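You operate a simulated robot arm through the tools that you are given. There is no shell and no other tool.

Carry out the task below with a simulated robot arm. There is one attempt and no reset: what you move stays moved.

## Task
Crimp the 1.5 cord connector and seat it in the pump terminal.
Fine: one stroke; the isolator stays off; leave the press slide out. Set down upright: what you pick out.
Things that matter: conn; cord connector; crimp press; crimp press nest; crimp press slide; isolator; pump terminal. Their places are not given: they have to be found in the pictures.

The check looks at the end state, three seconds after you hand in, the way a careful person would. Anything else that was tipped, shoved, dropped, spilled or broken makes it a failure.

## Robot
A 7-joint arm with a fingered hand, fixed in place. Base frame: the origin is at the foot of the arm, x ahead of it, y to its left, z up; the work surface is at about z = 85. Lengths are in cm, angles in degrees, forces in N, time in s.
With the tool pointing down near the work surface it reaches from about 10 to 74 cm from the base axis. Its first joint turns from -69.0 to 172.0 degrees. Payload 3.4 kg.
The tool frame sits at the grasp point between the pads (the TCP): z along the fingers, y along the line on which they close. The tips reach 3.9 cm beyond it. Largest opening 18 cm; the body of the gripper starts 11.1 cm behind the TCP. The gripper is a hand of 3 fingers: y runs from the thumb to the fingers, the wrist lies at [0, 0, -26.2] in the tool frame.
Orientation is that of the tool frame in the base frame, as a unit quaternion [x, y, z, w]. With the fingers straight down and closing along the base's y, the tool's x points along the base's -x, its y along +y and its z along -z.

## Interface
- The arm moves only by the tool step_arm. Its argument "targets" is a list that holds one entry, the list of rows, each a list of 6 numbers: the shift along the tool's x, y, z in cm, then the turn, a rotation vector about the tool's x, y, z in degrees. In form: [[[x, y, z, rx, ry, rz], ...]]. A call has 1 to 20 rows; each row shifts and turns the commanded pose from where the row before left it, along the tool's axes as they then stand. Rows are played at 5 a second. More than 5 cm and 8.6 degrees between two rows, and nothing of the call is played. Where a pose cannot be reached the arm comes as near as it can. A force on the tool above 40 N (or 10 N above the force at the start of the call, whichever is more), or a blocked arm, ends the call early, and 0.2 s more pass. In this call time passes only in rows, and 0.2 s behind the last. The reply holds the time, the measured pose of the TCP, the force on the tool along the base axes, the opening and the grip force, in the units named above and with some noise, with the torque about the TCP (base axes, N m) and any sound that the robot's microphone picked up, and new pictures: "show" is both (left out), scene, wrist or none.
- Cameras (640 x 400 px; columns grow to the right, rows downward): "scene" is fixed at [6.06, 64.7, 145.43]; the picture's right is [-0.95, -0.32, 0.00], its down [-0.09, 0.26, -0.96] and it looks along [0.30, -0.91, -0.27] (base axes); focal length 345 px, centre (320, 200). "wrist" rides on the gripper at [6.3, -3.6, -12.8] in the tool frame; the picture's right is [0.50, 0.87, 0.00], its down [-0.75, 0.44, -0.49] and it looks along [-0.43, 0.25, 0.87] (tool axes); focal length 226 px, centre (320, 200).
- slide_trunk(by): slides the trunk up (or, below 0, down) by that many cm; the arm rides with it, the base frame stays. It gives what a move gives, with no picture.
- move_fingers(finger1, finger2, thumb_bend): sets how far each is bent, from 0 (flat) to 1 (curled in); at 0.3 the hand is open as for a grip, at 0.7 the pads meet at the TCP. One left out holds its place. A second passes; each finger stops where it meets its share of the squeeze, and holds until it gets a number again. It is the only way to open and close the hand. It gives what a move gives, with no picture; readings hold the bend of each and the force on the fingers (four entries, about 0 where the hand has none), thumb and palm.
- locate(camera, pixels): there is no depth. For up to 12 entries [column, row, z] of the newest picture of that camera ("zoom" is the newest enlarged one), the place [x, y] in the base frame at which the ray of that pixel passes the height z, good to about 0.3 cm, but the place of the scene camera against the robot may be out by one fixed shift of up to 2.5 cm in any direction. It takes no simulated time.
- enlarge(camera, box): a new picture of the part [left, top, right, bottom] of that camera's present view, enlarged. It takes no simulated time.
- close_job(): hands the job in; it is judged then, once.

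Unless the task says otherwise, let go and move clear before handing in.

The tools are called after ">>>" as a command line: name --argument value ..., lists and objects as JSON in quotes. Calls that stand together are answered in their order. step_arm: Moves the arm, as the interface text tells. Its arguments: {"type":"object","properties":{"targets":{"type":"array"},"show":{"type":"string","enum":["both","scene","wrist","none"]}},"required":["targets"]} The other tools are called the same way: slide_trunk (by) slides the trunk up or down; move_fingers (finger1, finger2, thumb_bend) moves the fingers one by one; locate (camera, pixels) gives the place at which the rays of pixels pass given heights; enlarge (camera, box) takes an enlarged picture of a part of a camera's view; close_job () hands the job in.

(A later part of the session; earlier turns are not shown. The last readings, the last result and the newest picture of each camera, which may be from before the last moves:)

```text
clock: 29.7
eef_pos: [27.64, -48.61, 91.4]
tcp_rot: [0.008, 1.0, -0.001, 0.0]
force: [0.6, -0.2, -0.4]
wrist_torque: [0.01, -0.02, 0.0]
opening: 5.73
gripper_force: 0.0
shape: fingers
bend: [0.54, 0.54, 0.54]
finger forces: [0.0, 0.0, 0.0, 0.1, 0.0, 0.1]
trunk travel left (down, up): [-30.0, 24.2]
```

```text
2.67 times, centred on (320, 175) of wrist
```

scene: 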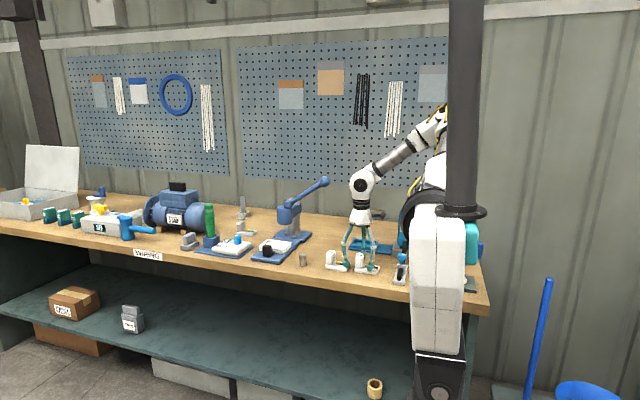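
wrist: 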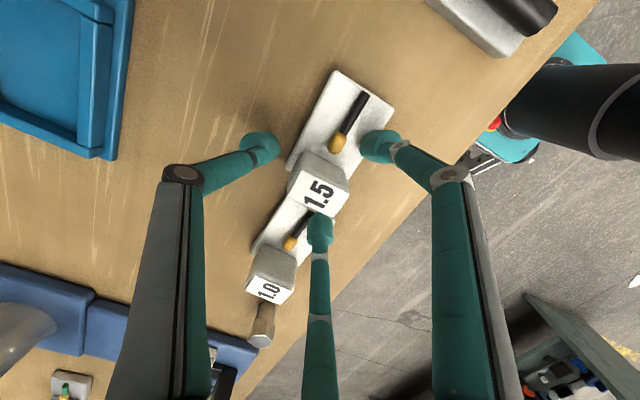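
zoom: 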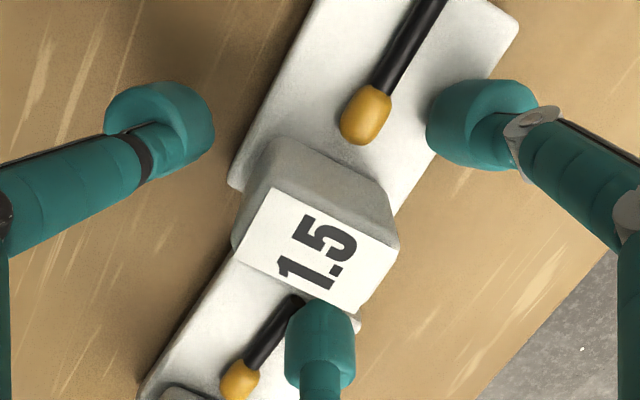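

Fingers are centred around the post with no contact forces. Closing all three.

>>> move_fingers --finger1 0.7 --finger2 0.7 --thumb_bend 0.7

>>> enlarge --camera "wrist" --box '[230, 100, 410, 250]'

>>> enlarge --camera "scene" --box '[320, 220, 400, 290]'

```text
clock: 30.7
eef_pos: [27.62, -48.56, 91.44]
tcp_rot: [0.009, 1.0, -0.002, -0.001]
force: [-0.1, 0.1, 0.0]
wrist_torque: [0.02, 0.02, 0.03]
opening: 1.55
gripper_force: 8.1
shape: fingers
bend: [0.64, 0.64, 0.66]
finger forces: [4.7, 5.3, 0.1, 0.0, 5.8, 0.0]
trunk travel left (down, up): [-30.0, 24.2]
```

```text
2.67 times, centred on (320, 175) of wrist
```

zoom: 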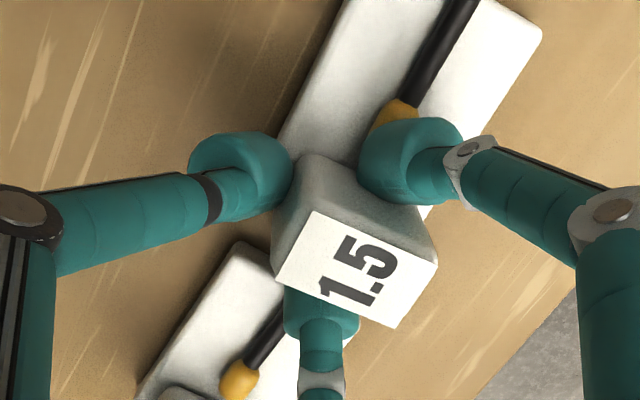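

```text
5.71 times, centred on (360, 255) of scene
```

zoom: 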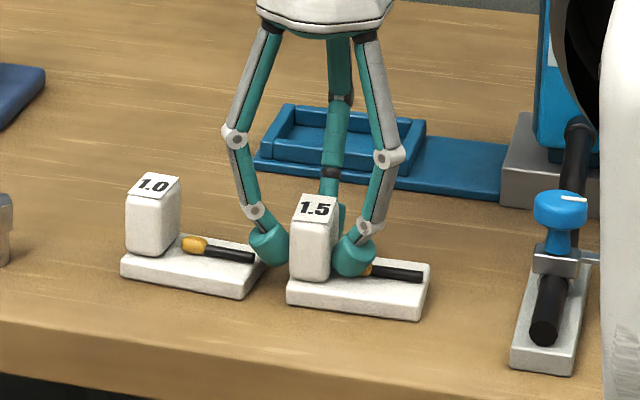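

All three gripped at ~5 N, but the thumb pushed the post toward +y, so the fingers hold it off-centre. Let me measure where the post is now before deciding.

>>> locate --camera "wrist" --pixels '[[317.4, 179.5, 90], [363.9, 199.4, 90], [348, 223, 90], [303, 203.9, 90], [317.4, 179.5, 91], [363.9, 199.4, 91], [348, 223, 91], [303, 203.9, 91]]'

```text
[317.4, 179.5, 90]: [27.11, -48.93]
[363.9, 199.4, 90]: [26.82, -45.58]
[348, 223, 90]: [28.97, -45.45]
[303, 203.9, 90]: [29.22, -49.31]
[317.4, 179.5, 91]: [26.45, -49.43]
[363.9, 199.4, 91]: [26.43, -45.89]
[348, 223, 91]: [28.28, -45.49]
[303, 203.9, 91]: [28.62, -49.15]
```

The post moved 1.2 cm to y ≈ −47.4. I'll open, recentre, then hold the thumb at a fixed bend and close only the fingers.

>>> move_fingers --finger1 0.54 --finger2 0.54 --thumb_bend 0.54

>>> step_arm --targets '[[[0, 0.6, 0, 0, 0, 0], [0, 0.6, 0, 0, 0, 0]]]' --show "wrist"

>>> move_fingers --thumb_bend 0.585

>>> enlarge --camera "wrist" --box '[230, 100, 410, 250]'

```text
clock: 31.7
eef_pos: [27.73, -48.57, 91.47]
tcp_rot: [0.008, 1.0, -0.002, -0.001]
force: [0.9, 0.7, -0.3]
wrist_torque: [0.0, -0.05, -0.02]
opening: 5.64
gripper_force: 0.1
shape: fingers
bend: [0.54, 0.54, 0.54]
finger forces: [0.1, 0.0, 0.0, 0.0, 0.1, 0.0]
trunk travel left (down, up): [-30.0, 24.2]
```

```text
clock: 32.3
eef_pos: [27.65, -47.34, 91.39]
tcp_rot: [0.009, 1.0, -0.002, 0.0]
force: [-0.9, 0.1, -0.3]
wrist_torque: [0.0, 0.01, 0.01]
opening: 5.65
gripper_force: 0.1
shape: fingers
bend: [0.54, 0.54, 0.54]
finger forces: [0.0, 0.1, 0.0, 0.0, 0.0, 0.0]
trunk travel left (down, up): [-30.0, 24.2]
```

wrist: 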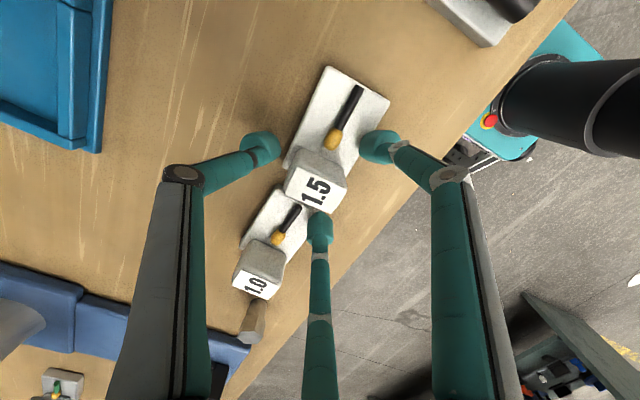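

```text
clock: 33.3
eef_pos: [27.73, -47.3, 91.38]
tcp_rot: [0.008, 1.0, -0.001, -0.001]
force: [1.3, 0.5, 0.4]
wrist_torque: [0.0, 0.01, -0.02]
opening: 4.91
gripper_force: 0.0
shape: fingers
bend: [0.54, 0.54, 0.58]
finger forces: [0.1, 0.0, 0.1, 0.0, 0.0, 0.0]
trunk travel left (down, up): [-30.0, 24.2]
```

```text
2.67 times, centred on (320, 175) of wrist
```

zoom: 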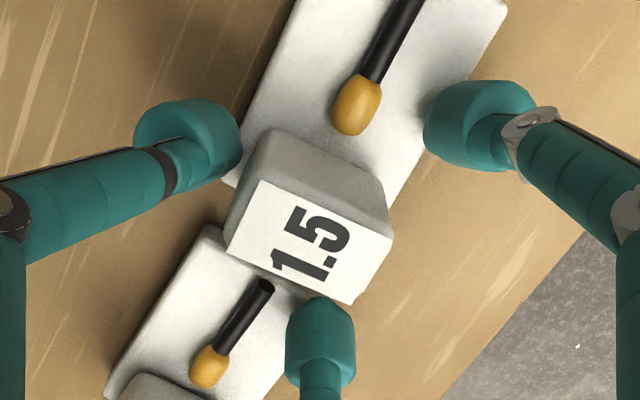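

The thumb is just short of the post's −y face. Closing the two fingers against it.

>>> move_fingers --finger1 0.7 --finger2 0.7

>>> enlarge --camera "wrist" --box '[230, 100, 410, 250]'

>>> enlarge --camera "scene" --box '[320, 220, 400, 290]'

```text
clock: 34.3
eef_pos: [27.6, -47.25, 91.34]
tcp_rot: [0.009, 1.0, -0.002, -0.001]
force: [0.0, 0.9, 0.1]
wrist_torque: [0.01, 0.0, -0.01]
opening: 2.92
gripper_force: 5.3
shape: fingers
bend: [0.65, 0.65, 0.58]
finger forces: [5.1, 5.0, 0.0, 0.1, 0.9, 0.1]
trunk travel left (down, up): [-30.0, 24.2]
```

```text
2.67 times, centred on (320, 175) of wrist
```

zoom: 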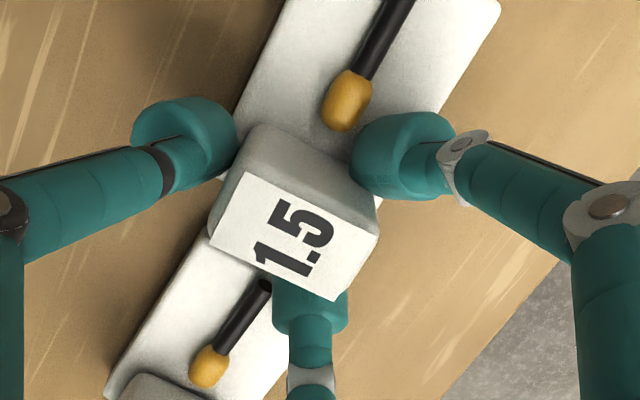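

```text
5.71 times, centred on (360, 255) of scene
```

zoom: 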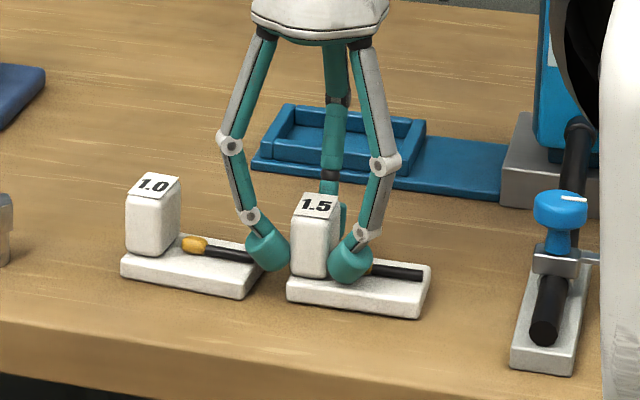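

Fingers hold the post's x-faces at 5 N each with the thumb backing it at 0.9 N. Test lift of 2 cm.

>>> step_arm --targets '[[[0, 0, -0.5, 0, 0, 0], [0, 0, -0.5, 0, 0, 0], [0, 0, -1, 0, 0, 0]]]' --show "both"

>>> enlarge --camera "wrist" --box '[230, 100, 410, 250]'

>>> enlarge --camera "scene" --box '[320, 220, 400, 290]'

```text
clock: 35.1
eef_pos: [27.71, -47.31, 93.48]
tcp_rot: [0.009, 1.0, -0.002, -0.001]
force: [0.1, 0.4, -0.8]
wrist_torque: [0.04, -0.01, -0.02]
opening: 2.92
gripper_force: 5.4
shape: fingers
bend: [0.65, 0.65, 0.58]
finger forces: [5.1, 5.1, 0.0, 0.0, 1.0, 0.1]
trunk travel left (down, up): [-30.0, 24.2]
```

scene: 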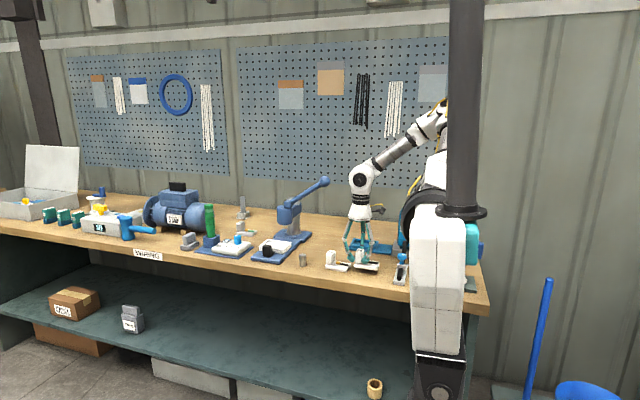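
wrist: 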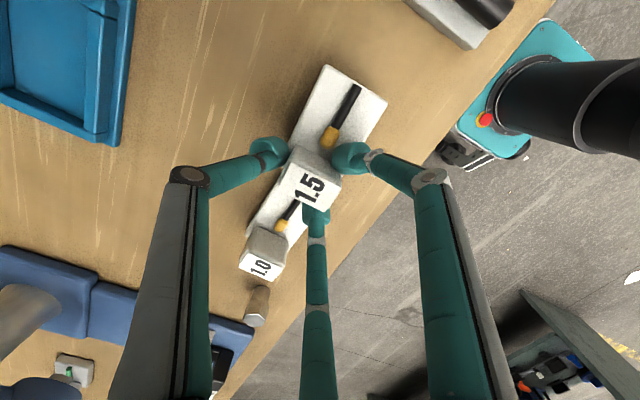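

```text
2.67 times, centred on (320, 175) of wrist
```

zoom: 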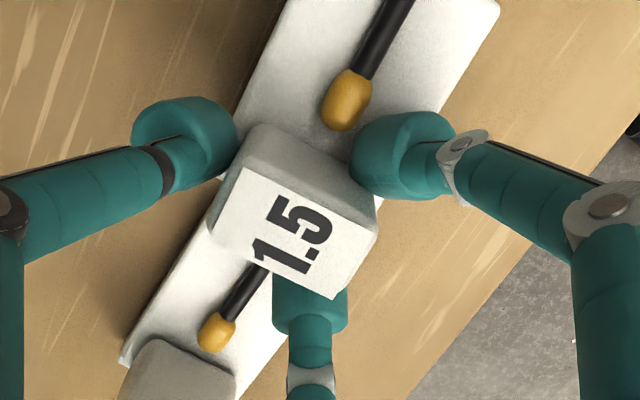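

```text
5.71 times, centred on (360, 255) of scene
```

zoom: 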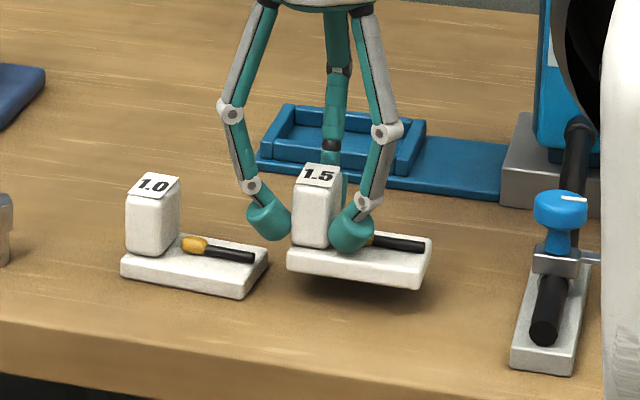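

It lifts rigidly and level. I'll measure the carrier's offset from the TCP using base corners at (326,66) and (387,101), and lift more while at it.

>>> enlarge --camera "wrist" --box '[280, 50, 400, 140]'

>>> locate --camera "wrist" --pixels '[[326, 65.5, 88.4], [387, 101, 88.4], [350, 92, 88.9], [328, 140, 88.9]]'

```text
4.44 times, centred on (340, 95) of wrist
```

zoom: 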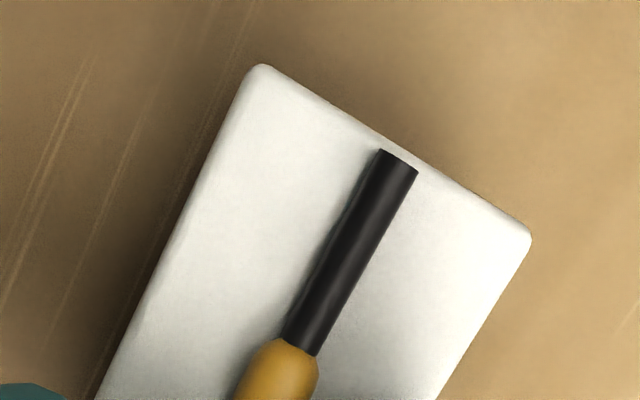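

```text
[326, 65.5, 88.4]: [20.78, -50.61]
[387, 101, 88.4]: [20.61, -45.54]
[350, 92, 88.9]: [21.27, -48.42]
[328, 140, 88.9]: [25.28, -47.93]
```

Carrier center offset from TCP is ≈(−2.9,−0.8), yaw ≈0. I'll lift to z 125, then slide the trunk down 20.

>>> step_arm --targets '[[[0, 0, -2, 0, 0, 0], [0, 0, -4, 0, 0, 0], [0, 0, -4, 0, 0, 0], [0, 1, -4, 0, 0, 0], [0, 1, -4, 0, 0, 0], [0, 1, -4, 0, 0, 0], [0, 1, -4, 0, 0, 0], [-3, 1, -4, 0, 0, 0], [-3, 0, -3, 0, 0, 0], [-4, 0, 0, 0, 0, 0], [-4, 0, 0, 0, 0, 0]]]' --show "wrist"

>>> slide_trunk --by -20

```text
refused: row 8 steps farther than a row can; nothing moved
```

```text
clock: 35.8
eef_pos: [27.75, -46.73, 90.71]
tcp_rot: [0.009, 1.0, -0.008, -0.002]
force: [-1.7, 0.9, 7.3]
wrist_torque: [-0.19, 0.07, -0.01]
opening: 2.79
gripper_force: 9.1
shape: fingers
bend: [0.66, 0.66, 0.58]
finger forces: [6.2, 5.0, 0.0, 0.0, 6.9, 0.0]
trunk travel left (down, up): [-26.9, 27.4]
stopped: the force on the tool passed its limit at 63 N (the readings are from after the stop); the commanded pose is now the measured one
```

My lift was refused, and the trunk slide that followed it pressed the carrier onto the bench and stopped at 63 N (now 7 N). I'll look before moving on and won't chain dependent moves again.

>>> step_arm --targets '[[[0, 0, -0.3, 0, 0, 0]]]' --show "both"

>>> enlarge --camera "scene" --box '[320, 220, 400, 290]'

>>> enlarge --camera "wrist" --box '[230, 100, 410, 250]'

```text
clock: 36.2
eef_pos: [27.93, -47.14, 90.87]
tcp_rot: [0.009, 1.0, -0.006, -0.002]
force: [-1.1, -1.3, -1.3]
wrist_torque: [0.01, -0.01, -0.01]
opening: 2.81
gripper_force: 5.7
shape: fingers
bend: [0.66, 0.65, 0.58]
finger forces: [5.3, 5.3, 0.0, 0.0, 1.2, 0.0]
trunk travel left (down, up): [-26.9, 27.4]
```

scene: 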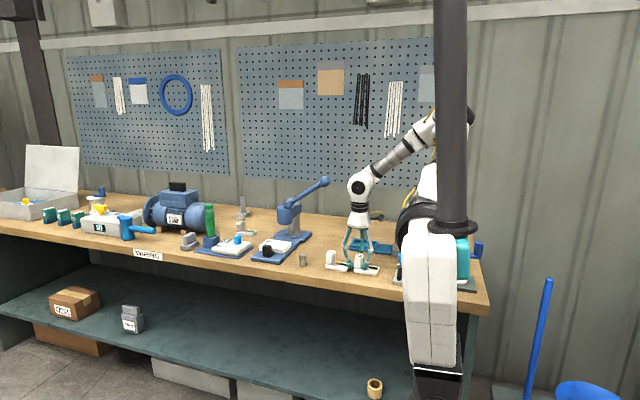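
wrist: 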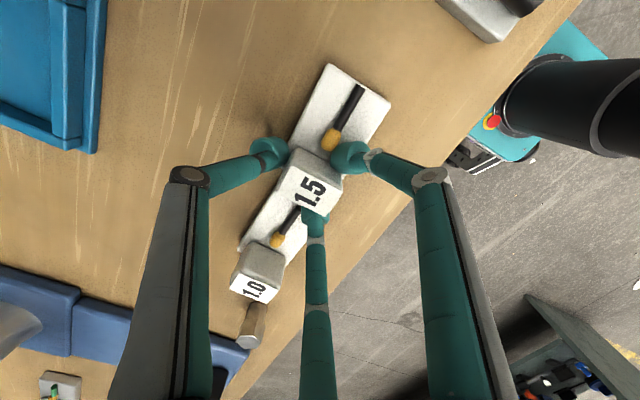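

```text
5.71 times, centred on (360, 255) of scene
```

zoom: 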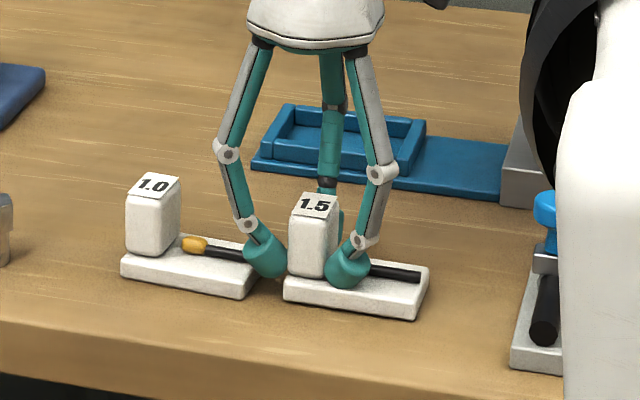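

```text
2.67 times, centred on (320, 175) of wrist
```

zoom: 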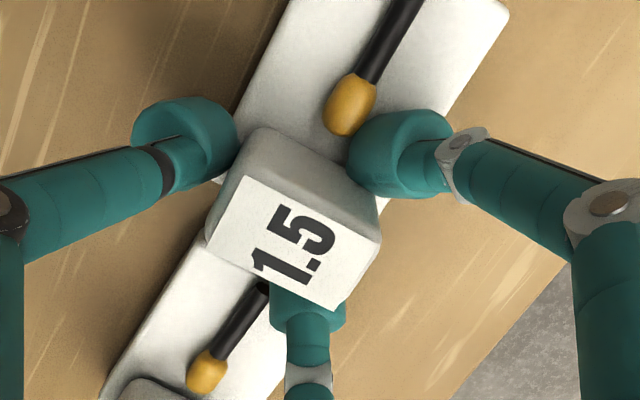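

Carrier is intact and upright on the bench, still gripped (slid ~0.5 cm in the fingers). Now lifting properly.

>>> step_arm --targets '[[[0, 0, -2, 0, 0, 0], [0, 0, -4, 0, 0, 0], [0, 0, -4, 0, 0, 0], [0, 1, -4, 0, 0, 0], [0, 1, -4, 0, 0, 0], [0, 1, -4, 0, 0, 0], [0, 1, -4, 0, 0, 0], [-2, 1, -4, 0, 0, 0], [-2, 0, -3, 0, 0, 0], [-4, 0, 0, 0, 0, 0], [-4, 0, 0, 0, 0, 0]]]' --show "wrist"

```text
clock: 38.6
eef_pos: [40.18, -41.89, 123.74]
tcp_rot: [0.01, 1.0, -0.006, -0.002]
force: [0.1, 0.5, -0.8]
wrist_torque: [0.0, -0.01, -0.02]
opening: 2.81
gripper_force: 5.4
shape: fingers
bend: [0.65, 0.65, 0.58]
finger forces: [5.3, 5.3, 0.0, 0.1, 0.7, 0.0]
trunk travel left (down, up): [-26.9, 27.4]
```

wrist: 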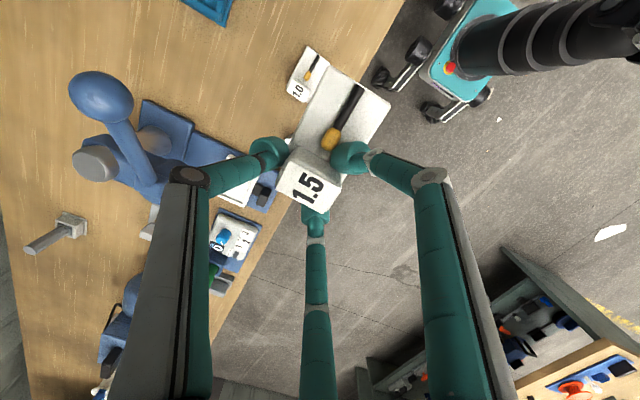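

Held securely at z 123.7. Ball of the lever is visible at (102,95); I'll record it, then slide the trunk down 16.

>>> locate --camera "wrist" --pixels '[[102, 96, 112], [102, 96, 114], [102, 96, 116], [102, 96, 118]]'

>>> slide_trunk --by -16

```text
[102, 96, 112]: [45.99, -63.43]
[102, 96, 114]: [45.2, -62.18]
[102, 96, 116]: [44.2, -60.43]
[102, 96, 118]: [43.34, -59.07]
```

```text
clock: 40.4
eef_pos: [39.92, -41.84, 107.99]
tcp_rot: [0.01, 1.0, -0.007, -0.001]
force: [0.5, -0.1, -0.9]
wrist_torque: [0.01, -0.01, 0.01]
opening: 2.85
gripper_force: 5.9
shape: fingers
bend: [0.65, 0.65, 0.58]
finger forces: [5.3, 5.3, 0.1, 0.1, 0.6, 0.0]
trunk travel left (down, up): [-10.9, 43.4]
```

Lowered to z 108 holding fine. The thumb (on −y) would crowd the press head at the nest, so I want a grasp with the thumb on +y; testing whether the wrist can turn −180° here in free air.

>>> step_arm --targets '[[[0, 0, 0, 0, 0, -8.5], [0, 0, 0, 0, 0, -8.5], [0, 0, 0, 0, 0, -8.5], [0, 0, 0, 0, 0, -8.5], [0, 0, 0, 0, 0, -8.5], [0, 0, 0, 0, 0, -8.5], [0, 0, 0, 0, 0, -8.5], [0, 0, 0, 0, 0, -8.5], [0, 0, 0, 0, 0, -8.5], [0, 0, 0, 0, 0, -8.5], [0, 0, 0, 0, 0, -8.5], [0, 0, 0, 0, 0, -8.5], [0, 0, 0, 0, 0, -8.5], [0, 0, 0, 0, 0, -8.5], [0, 0, 0, 0, 0, -8.5], [0, 0, 0, 0, 0, -8.5], [0, 0, 0, 0, 0, -8.5], [0, 0, 0, 0, 0, -8.5], [0, 0, 0, 0, 0, -8.5], [0, 0, 0, 0, 0, -8.5]]]' --show "both"

```text
clock: 44.6
eef_pos: [40.13, -41.84, 107.91]
tcp_rot: [0.995, -0.096, -0.001, 0.006]
force: [0.0, 0.1, -1.8]
wrist_torque: [0.01, 0.02, -0.02]
opening: 2.82
gripper_force: 5.5
shape: fingers
bend: [0.65, 0.65, 0.58]
finger forces: [5.3, 5.3, 0.0, 0.0, 0.7, 0.0]
trunk travel left (down, up): [-10.9, 43.4]
```

scene: 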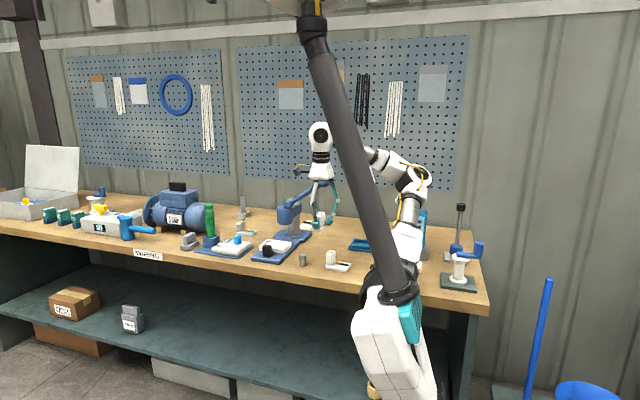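
wrist: 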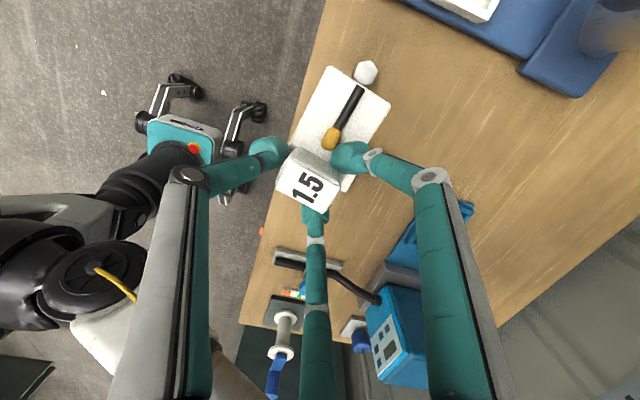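

The wrist turns −170° without trouble, so I'll place the carrier rotated 180° (thumb on the +y side, better reach too; the gold crimp is central). Finishing the turn and measuring the carrier's corners.

>>> step_arm --targets '[[[0, 0, 0, 0, 0, -5.5], [0, 0, 0, 0, 0, -5.5]]]' --show "wrist"

>>> enlarge --camera "wrist" --box '[270, 50, 410, 200]'

```text
clock: 45.2
eef_pos: [40.01, -41.8, 107.78]
tcp_rot: [1.0, 0.0, -0.002, 0.007]
force: [-0.1, 0.1, -0.9]
wrist_torque: [-0.01, 0.02, 0.0]
opening: 2.84
gripper_force: 5.8
shape: fingers
bend: [0.65, 0.65, 0.58]
finger forces: [5.3, 5.3, 0.0, 0.1, 0.8, 0.1]
trunk travel left (down, up): [-10.9, 43.4]
```

wrist: 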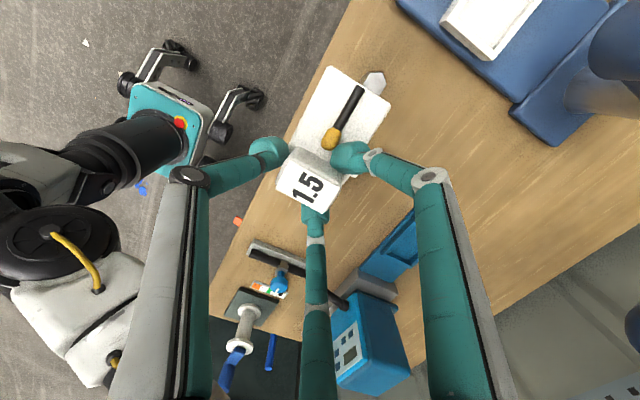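

```text
2.67 times, centred on (340, 125) of wrist
```

zoom: 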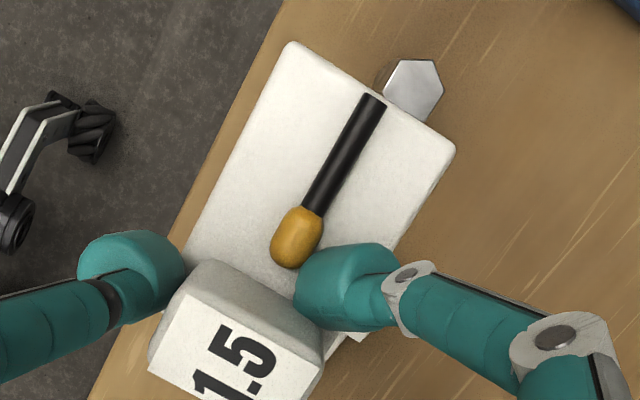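

>>> locate --camera "wrist" --pixels '[[329.5, 65.8, 103.3], [390.6, 105.5, 103.3], [329.5, 65.8, 102.9], [390.6, 105.5, 102.9], [290, 145, 103.3]]'

```text
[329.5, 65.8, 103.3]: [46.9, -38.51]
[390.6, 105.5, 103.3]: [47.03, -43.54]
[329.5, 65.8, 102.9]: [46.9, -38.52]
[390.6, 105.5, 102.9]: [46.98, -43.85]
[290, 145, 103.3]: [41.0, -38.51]
```

Carrier center is at TCP + (2.83, +0.75), yaw ~1.5°, tilt ~1.5°. I'll correct those small turns and move above the nest (TCP target 60.07, −52.75), staying high.

>>> step_arm --targets '[[[4, 0, 0, 1.4, 0, 1], [4, 0, 0, 0, 0, 0], [4, 0, 0, 0, 0, 0], [4, 0, 0, 0, 0, 0], [4, 0, 0, 0, 0, 0], [0, 3.6, 0, 0, 0, 0], [0, 3.6, 0, 0, 0, 0], [0, 3.6, 0, 0, 0, 0]]]' --show "both"

>>> enlarge --camera "scene" --box '[230, 150, 350, 270]'

>>> enlarge --camera "wrist" --box '[240, 30, 440, 200]'

```text
clock: 47.0
eef_pos: [59.87, -53.19, 107.84]
tcp_rot: [1.0, -0.009, -0.001, -0.006]
force: [0.1, -0.4, -1.6]
wrist_torque: [-0.02, 0.02, -0.03]
opening: 2.81
gripper_force: 5.6
shape: fingers
bend: [0.65, 0.65, 0.58]
finger forces: [5.3, 5.2, 0.1, 0.0, 0.5, 0.0]
trunk travel left (down, up): [-10.9, 43.4]
```

scene: 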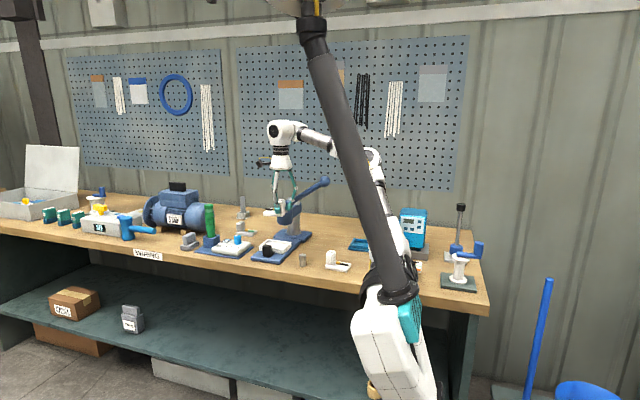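
wrist: 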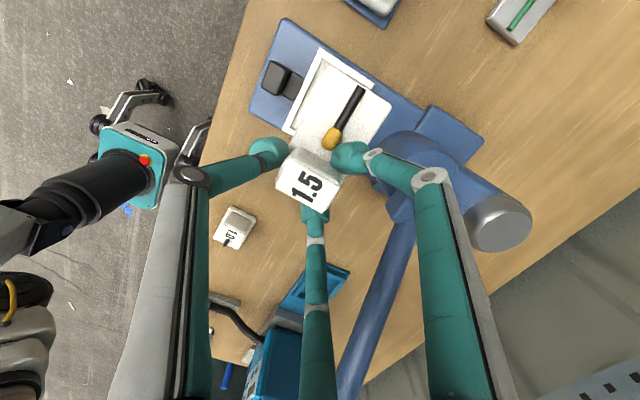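

```text
3.33 times, centred on (290, 210) of scene
```

zoom: 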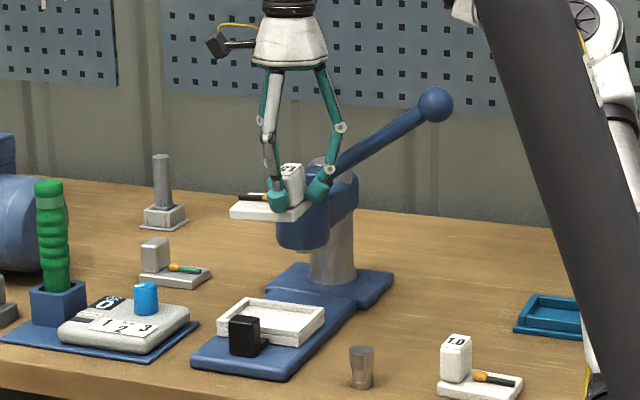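

```text
2.35 times, centred on (340, 115) of wrist
```

zoom: 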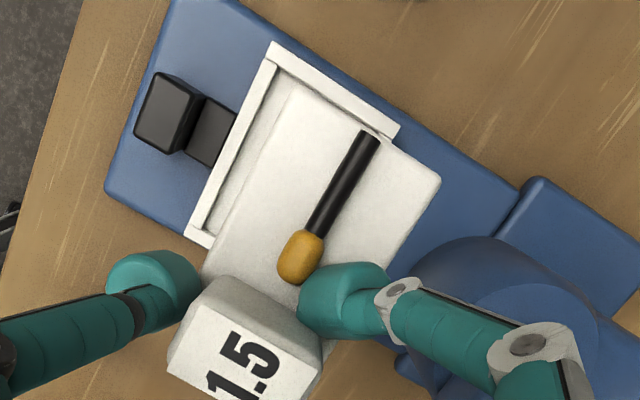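

>>> locate --camera "wrist" --pixels '[[318.7, 49.1, 88.5], [374, 83.1, 88.5], [293.2, 134.1, 88.5], [318.7, 49.1, 89.5], [374, 83.1, 89.5], [293.2, 134.1, 89.5], [327.2, 68.2, 103.3], [391, 106.5, 103.3], [281, 72, 91], [300, 88, 88]]'

```text
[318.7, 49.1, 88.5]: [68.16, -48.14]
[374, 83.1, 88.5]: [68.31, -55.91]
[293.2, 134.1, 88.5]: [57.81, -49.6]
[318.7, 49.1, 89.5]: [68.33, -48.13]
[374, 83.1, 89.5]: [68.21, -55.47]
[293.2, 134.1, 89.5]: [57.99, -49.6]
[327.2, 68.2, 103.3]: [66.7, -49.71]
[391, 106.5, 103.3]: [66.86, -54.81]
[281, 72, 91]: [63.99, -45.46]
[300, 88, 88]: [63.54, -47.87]
```

Carrier center now (62.7,−52.3); nest center (62.95,−51.95). Shifting (+0.27,+0.3) and descending to hover about 1.5 cm above the rim.

>>> step_arm --targets '[[[0.27, -0.3, 1, 0, 0, 0], [0, 0, 3, 0, 0, 0], [0, 0, 3, 0, 0, 0], [0, 0, 2, 0, 0, 0], [0, 0, 1.7, 0, 0, 0]]]' --show "both"

>>> enlarge --camera "scene" --box '[240, 180, 320, 270]'

>>> enlarge --camera "wrist" --box '[240, 30, 440, 200]'

```text
clock: 48.2
eef_pos: [60.07, -52.71, 96.9]
tcp_rot: [1.0, -0.01, -0.002, -0.006]
force: [-0.2, 0.5, -1.4]
wrist_torque: [-0.03, 0.03, -0.01]
opening: 2.82
gripper_force: 5.8
shape: fingers
bend: [0.65, 0.65, 0.58]
finger forces: [5.3, 5.2, 0.1, 0.0, 0.6, 0.1]
trunk travel left (down, up): [-10.9, 43.4]
```

scene: 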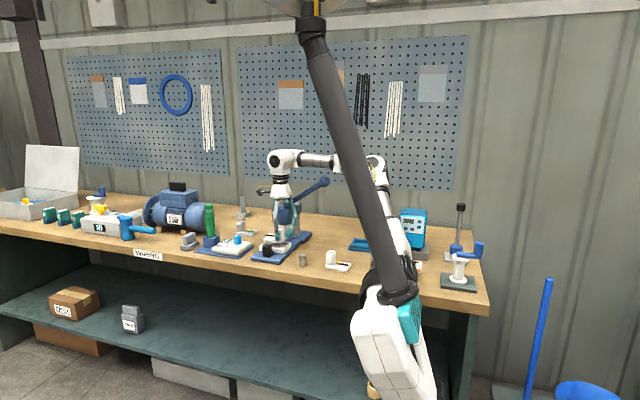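
wrist: 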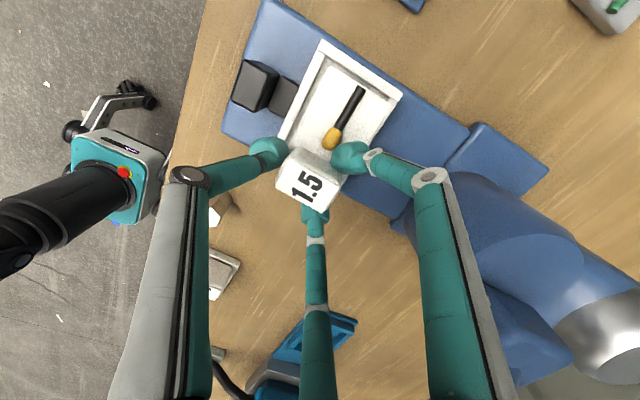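

```text
4.44 times, centred on (280, 225) of scene
```

zoom: 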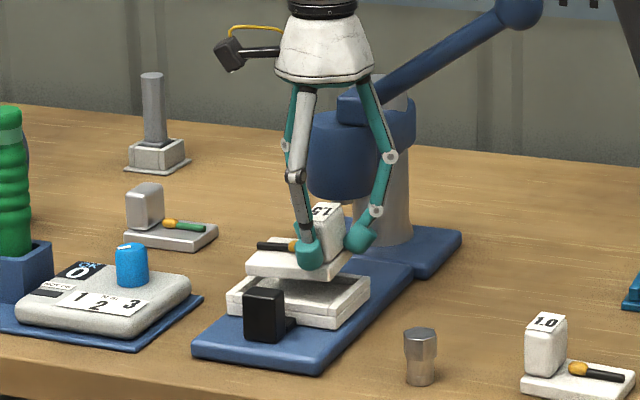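

```text
2.35 times, centred on (340, 115) of wrist
```

zoom: 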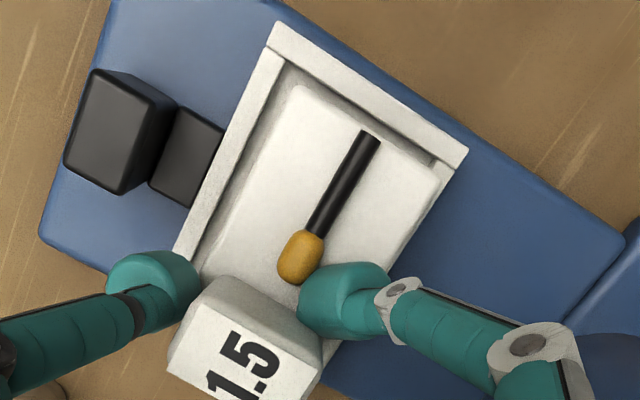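

>>> locate --camera "wrist" --pixels '[[320.9, 39.3, 88.7], [402.9, 93.7, 88.7], [327.2, 56.4, 88.7], [390, 99.5, 88.7], [330.2, 66.5, 92.3], [391.8, 106.5, 92.3], [278, 139, 88.7]]'

```text
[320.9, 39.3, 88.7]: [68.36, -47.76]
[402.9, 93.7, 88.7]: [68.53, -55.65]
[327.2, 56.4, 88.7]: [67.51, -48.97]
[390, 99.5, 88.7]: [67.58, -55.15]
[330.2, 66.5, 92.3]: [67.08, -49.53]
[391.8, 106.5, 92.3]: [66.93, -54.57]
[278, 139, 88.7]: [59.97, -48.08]
```

Alignment is good: carrier center (62.9,−52.05), nest inner center ≈(63.1,−52). Shift +0.2 in x and lower gently.

>>> step_arm --targets '[[[0.2, -0.05, 0.5, 0, 0, 0], [0, 0, 0.5, 0, 0, 0], [0, 0, 0.5, 0, 0, 0], [0, 0, 0.4, 0, 0, 0], [0, 0, 0.4, 0, 0, 0], [0, 0, 0.4, 0, 0, 0], [0, 0, 0.3, 0, 0, 0]]]' --show "both"

>>> enlarge --camera "scene" --box '[240, 200, 310, 270]'

>>> enlarge --camera "wrist" --box '[240, 30, 440, 200]'

```text
clock: 49.8
eef_pos: [60.18, -52.57, 94.05]
tcp_rot: [1.0, -0.01, -0.001, -0.006]
force: [0.3, 0.3, 1.3]
wrist_torque: [0.04, -0.05, -0.01]
opening: 2.81
gripper_force: 6.8
shape: fingers
bend: [0.65, 0.65, 0.58]
finger forces: [5.6, 5.5, 0.1, 0.0, 1.8, 0.0]
trunk travel left (down, up): [-10.9, 43.4]
```

scene: 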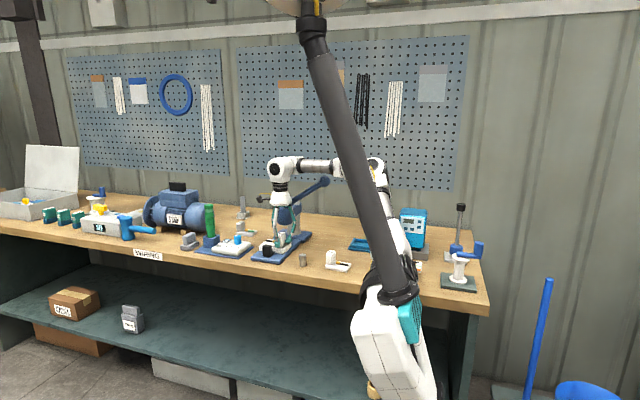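
wrist: 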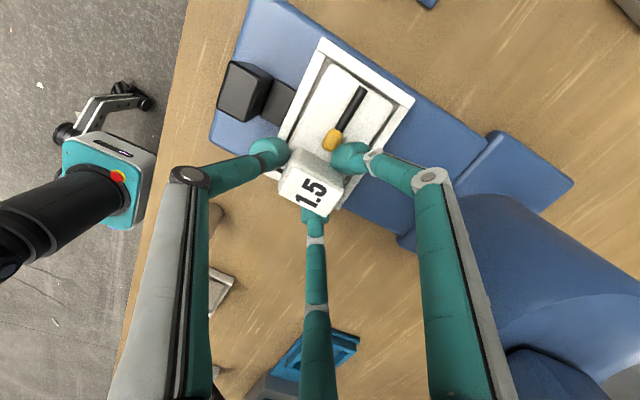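

```text
5.71 times, centred on (275, 235) of scene
```

zoom: 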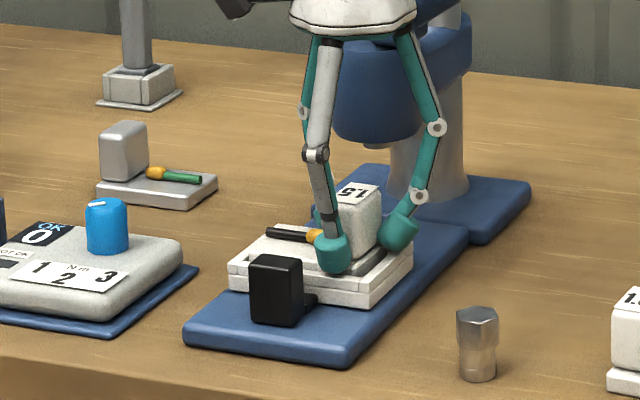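

```text
2.35 times, centred on (340, 115) of wrist
```

zoom: 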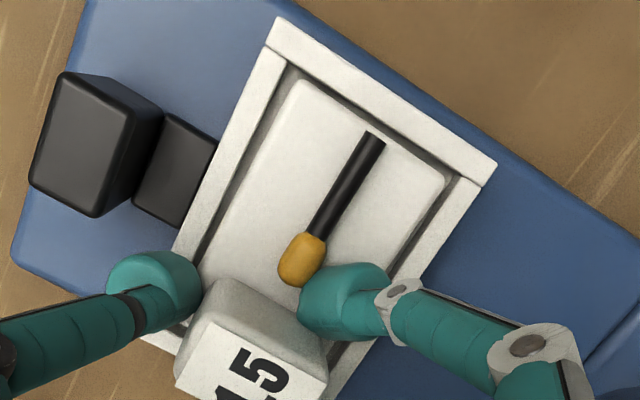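

The carrier appears inside the rim with gaps all around, and contact is just starting (force −1.4→+1.3). Pressing 0.3 more to confirm.

>>> step_arm --targets '[[[0, 0, 0.15, 0, 0, 0], [0, 0, 0.15, 0, 0, 0]]]' --show "wrist"

>>> enlarge --camera "wrist" --box '[240, 60, 400, 230]'

```text
clock: 50.4
eef_pos: [60.27, -52.46, 93.95]
tcp_rot: [1.0, -0.009, 0.0, -0.005]
force: [1.5, -2.9, 12.2]
wrist_torque: [0.13, -0.09, -0.02]
opening: 2.77
gripper_force: 9.6
shape: fingers
bend: [0.65, 0.65, 0.58]
finger forces: [6.6, 5.8, 0.1, 0.0, 7.6, 0.1]
trunk travel left (down, up): [-10.9, 43.4]
```

wrist: 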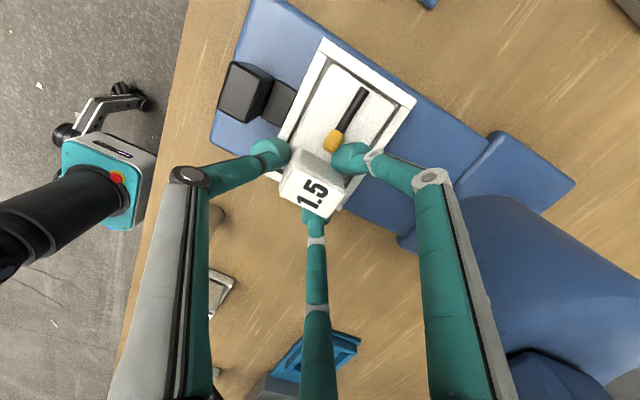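

```text
2.35 times, centred on (320, 145) of wrist
```

zoom: 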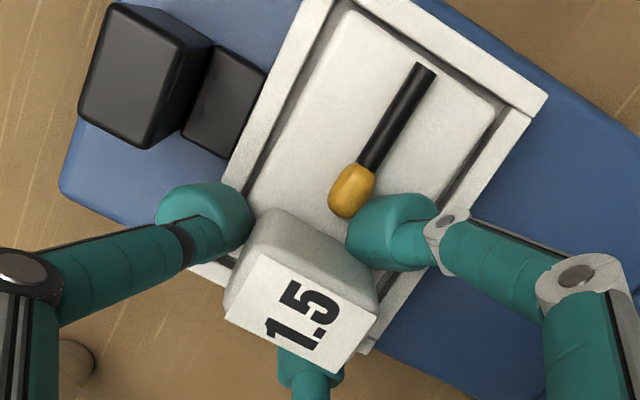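

Firm contact at 12 N: it rests on the nest floor. Backing off slightly, then releasing.

>>> step_arm --targets '[[[0, 0, -0.15, 0, 0, 0]]]' --show "none"

>>> move_fingers --finger1 0.54 --finger2 0.54 --thumb_bend 0.53

>>> enlarge --camera "wrist" --box '[240, 60, 400, 230]'

>>> enlarge --camera "scene" --box '[240, 200, 310, 270]'

```text
clock: 50.8
eef_pos: [60.19, -52.43, 93.99]
tcp_rot: [1.0, -0.01, -0.001, -0.005]
force: [0.6, -1.4, 11.2]
wrist_torque: [0.13, -0.09, -0.01]
opening: 2.79
gripper_force: 9.4
shape: fingers
bend: [0.65, 0.65, 0.58]
finger forces: [6.3, 5.7, 0.0, 0.0, 6.5, 0.0]
trunk travel left (down, up): [-10.9, 43.4]
```

```text
clock: 51.8
eef_pos: [60.17, -52.42, 94.06]
tcp_rot: [1.0, -0.009, -0.001, -0.006]
force: [-3.4, 2.2, 11.9]
wrist_torque: [-0.06, -0.1, 0.02]
opening: 4.55
gripper_force: 6.2
shape: fingers
bend: [0.64, 0.54, 0.53]
finger forces: [12.1, 0.0, 0.0, 0.1, 0.1, 0.0]
trunk travel left (down, up): [-10.9, 43.4]
```

```text
2.35 times, centred on (320, 145) of wrist
```

zoom: 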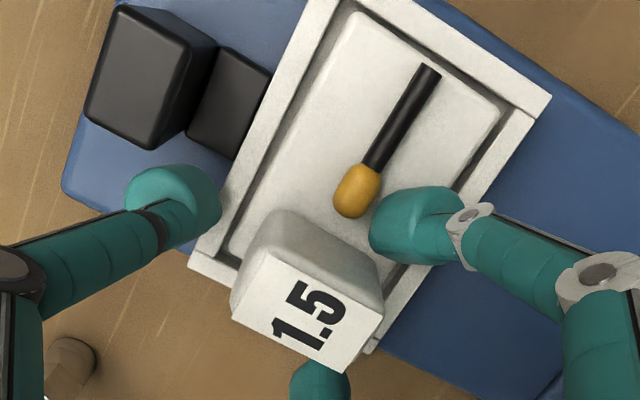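

```text
5.71 times, centred on (275, 235) of scene
```

zoom: 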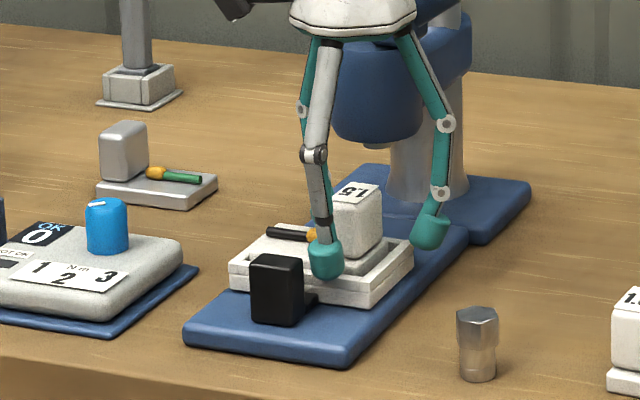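

Finger 1 is pressing down on the carrier base/rim as it swings open (12 N). Raising the arm in small steps to free it.

>>> step_arm --targets '[[[0, 0, -0.2, 0, 0, 0], [0, 0, -0.2, 0, 0, 0], [0, 0, -0.3, 0, 0, 0], [0, 0, -0.3, 0, 0, 0]]]' --show "wrist"

>>> enlarge --camera "wrist" --box '[240, 60, 400, 230]'

```text
clock: 52.8
eef_pos: [60.29, -52.56, 94.74]
tcp_rot: [1.0, -0.01, -0.002, -0.006]
force: [0.2, 0.0, -0.4]
wrist_torque: [0.03, -0.01, 0.01]
opening: 5.83
gripper_force: 0.0
shape: fingers
bend: [0.54, 0.54, 0.53]
finger forces: [0.1, 0.1, 0.0, 0.0, 0.0, 0.0]
trunk travel left (down, up): [-10.9, 43.4]
```

wrist: 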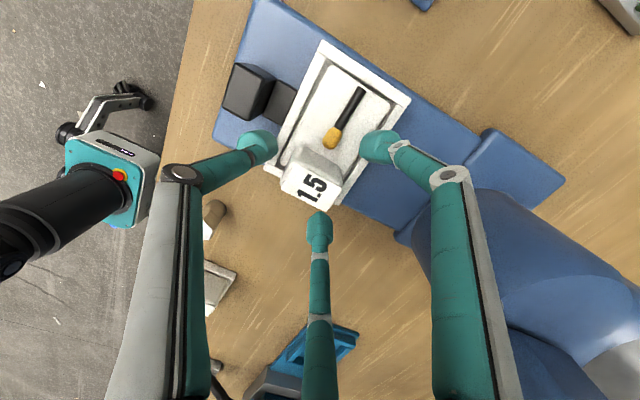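

```text
2.35 times, centred on (320, 145) of wrist
```

zoom: 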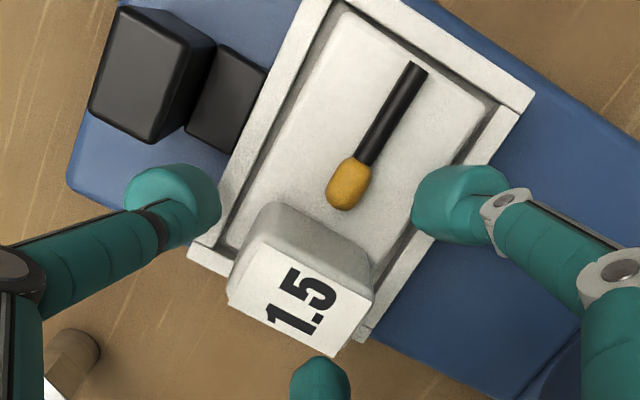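

The carrier sits in the nest and all fingers are free. Next I rise, back off to +y, and tilt the hand 20° so it leans away from the press head for pushing the slide knob in.

>>> step_arm --targets '[[[0, 0, -2, 0, 0, 0], [0, 0, -3, 0, 0, 0], [0, 0, -4, 0, 0, 0], [0, 0, -4, 0, 0, 0], [1, -4, 0, 0, 0, 0], [1, -4, 0, 0, 0, 0], [0, -3, 0, -6.7, 0, 0], [0, -3, 0, -6.7, 0, 0], [0, 0, 0, -6.6, 0, 0]]]' --show "both"

>>> enlarge --camera "wrist" --box '[200, 0, 460, 200]'

>>> enlarge --camera "scene" --box '[230, 150, 350, 270]'

```text
clock: 54.8
eef_pos: [62.7, -38.69, 107.7]
tcp_rot: [0.986, -0.009, -0.003, 0.169]
force: [0.3, 0.1, -0.2]
wrist_torque: [-0.02, -0.01, 0.0]
opening: 5.85
gripper_force: 0.1
shape: fingers
bend: [0.54, 0.54, 0.53]
finger forces: [0.1, 0.1, 0.1, 0.1, 0.0, 0.1]
trunk travel left (down, up): [-10.9, 43.4]
```

scene: 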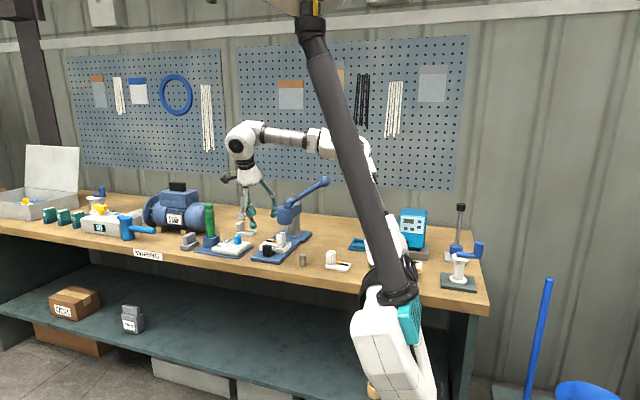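
wrist: 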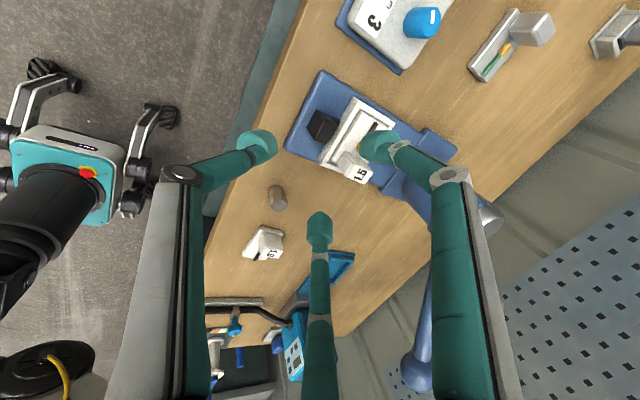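

```text
2.00 times, centred on (330, 100) of wrist
```

zoom: 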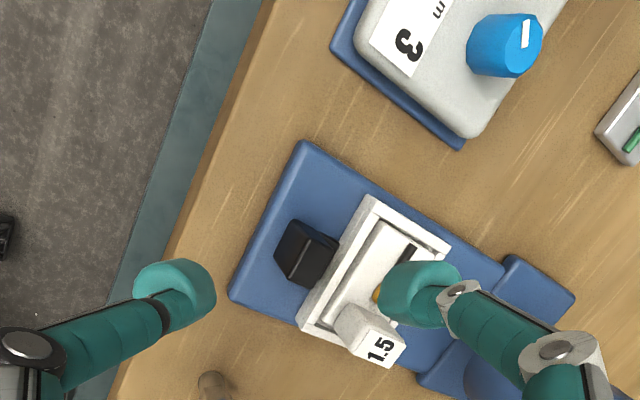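

```text
3.33 times, centred on (290, 210) of scene
```

zoom: 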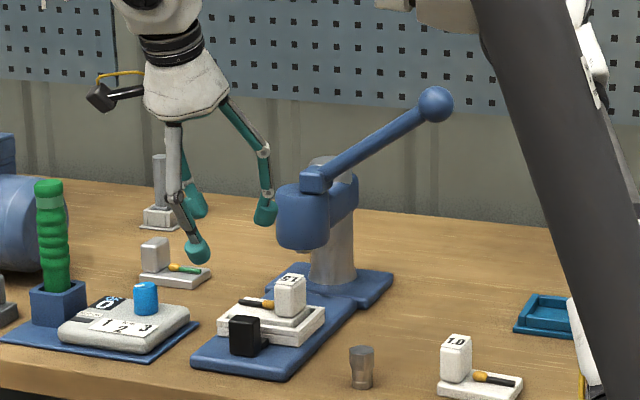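

Let me check how the carrier sits in the nest before pushing.

>>> enlarge --camera "scene" --box '[250, 225, 300, 265]'

>>> enlarge --camera "wrist" --box '[290, 70, 400, 190]'

>>> move_fingers --finger1 0.7 --finger2 0.7 --thumb_bend 0.7

```text
10.00 times, centred on (275, 245) of scene
```

zoom: 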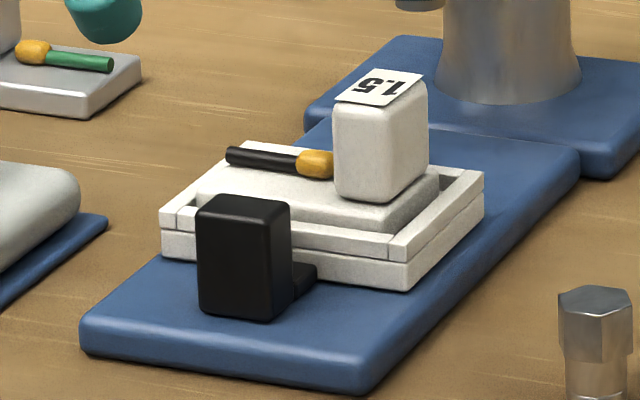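

```text
3.33 times, centred on (345, 130) of wrist
```

zoom: 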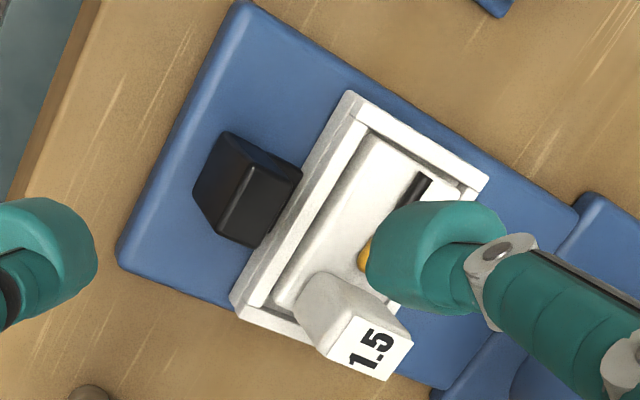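

```text
clock: 55.8
eef_pos: [62.65, -38.69, 107.73]
tcp_rot: [0.986, -0.009, -0.003, 0.167]
force: [0.0, -0.4, 0.3]
wrist_torque: [0.02, 0.01, 0.04]
opening: 0.0
gripper_force: 0.1
shape: fingers
bend: [0.7, 0.7, 0.7]
finger forces: [0.1, 0.1, 0.0, 0.0, 0.1, 0.0]
trunk travel left (down, up): [-10.9, 43.4]
```

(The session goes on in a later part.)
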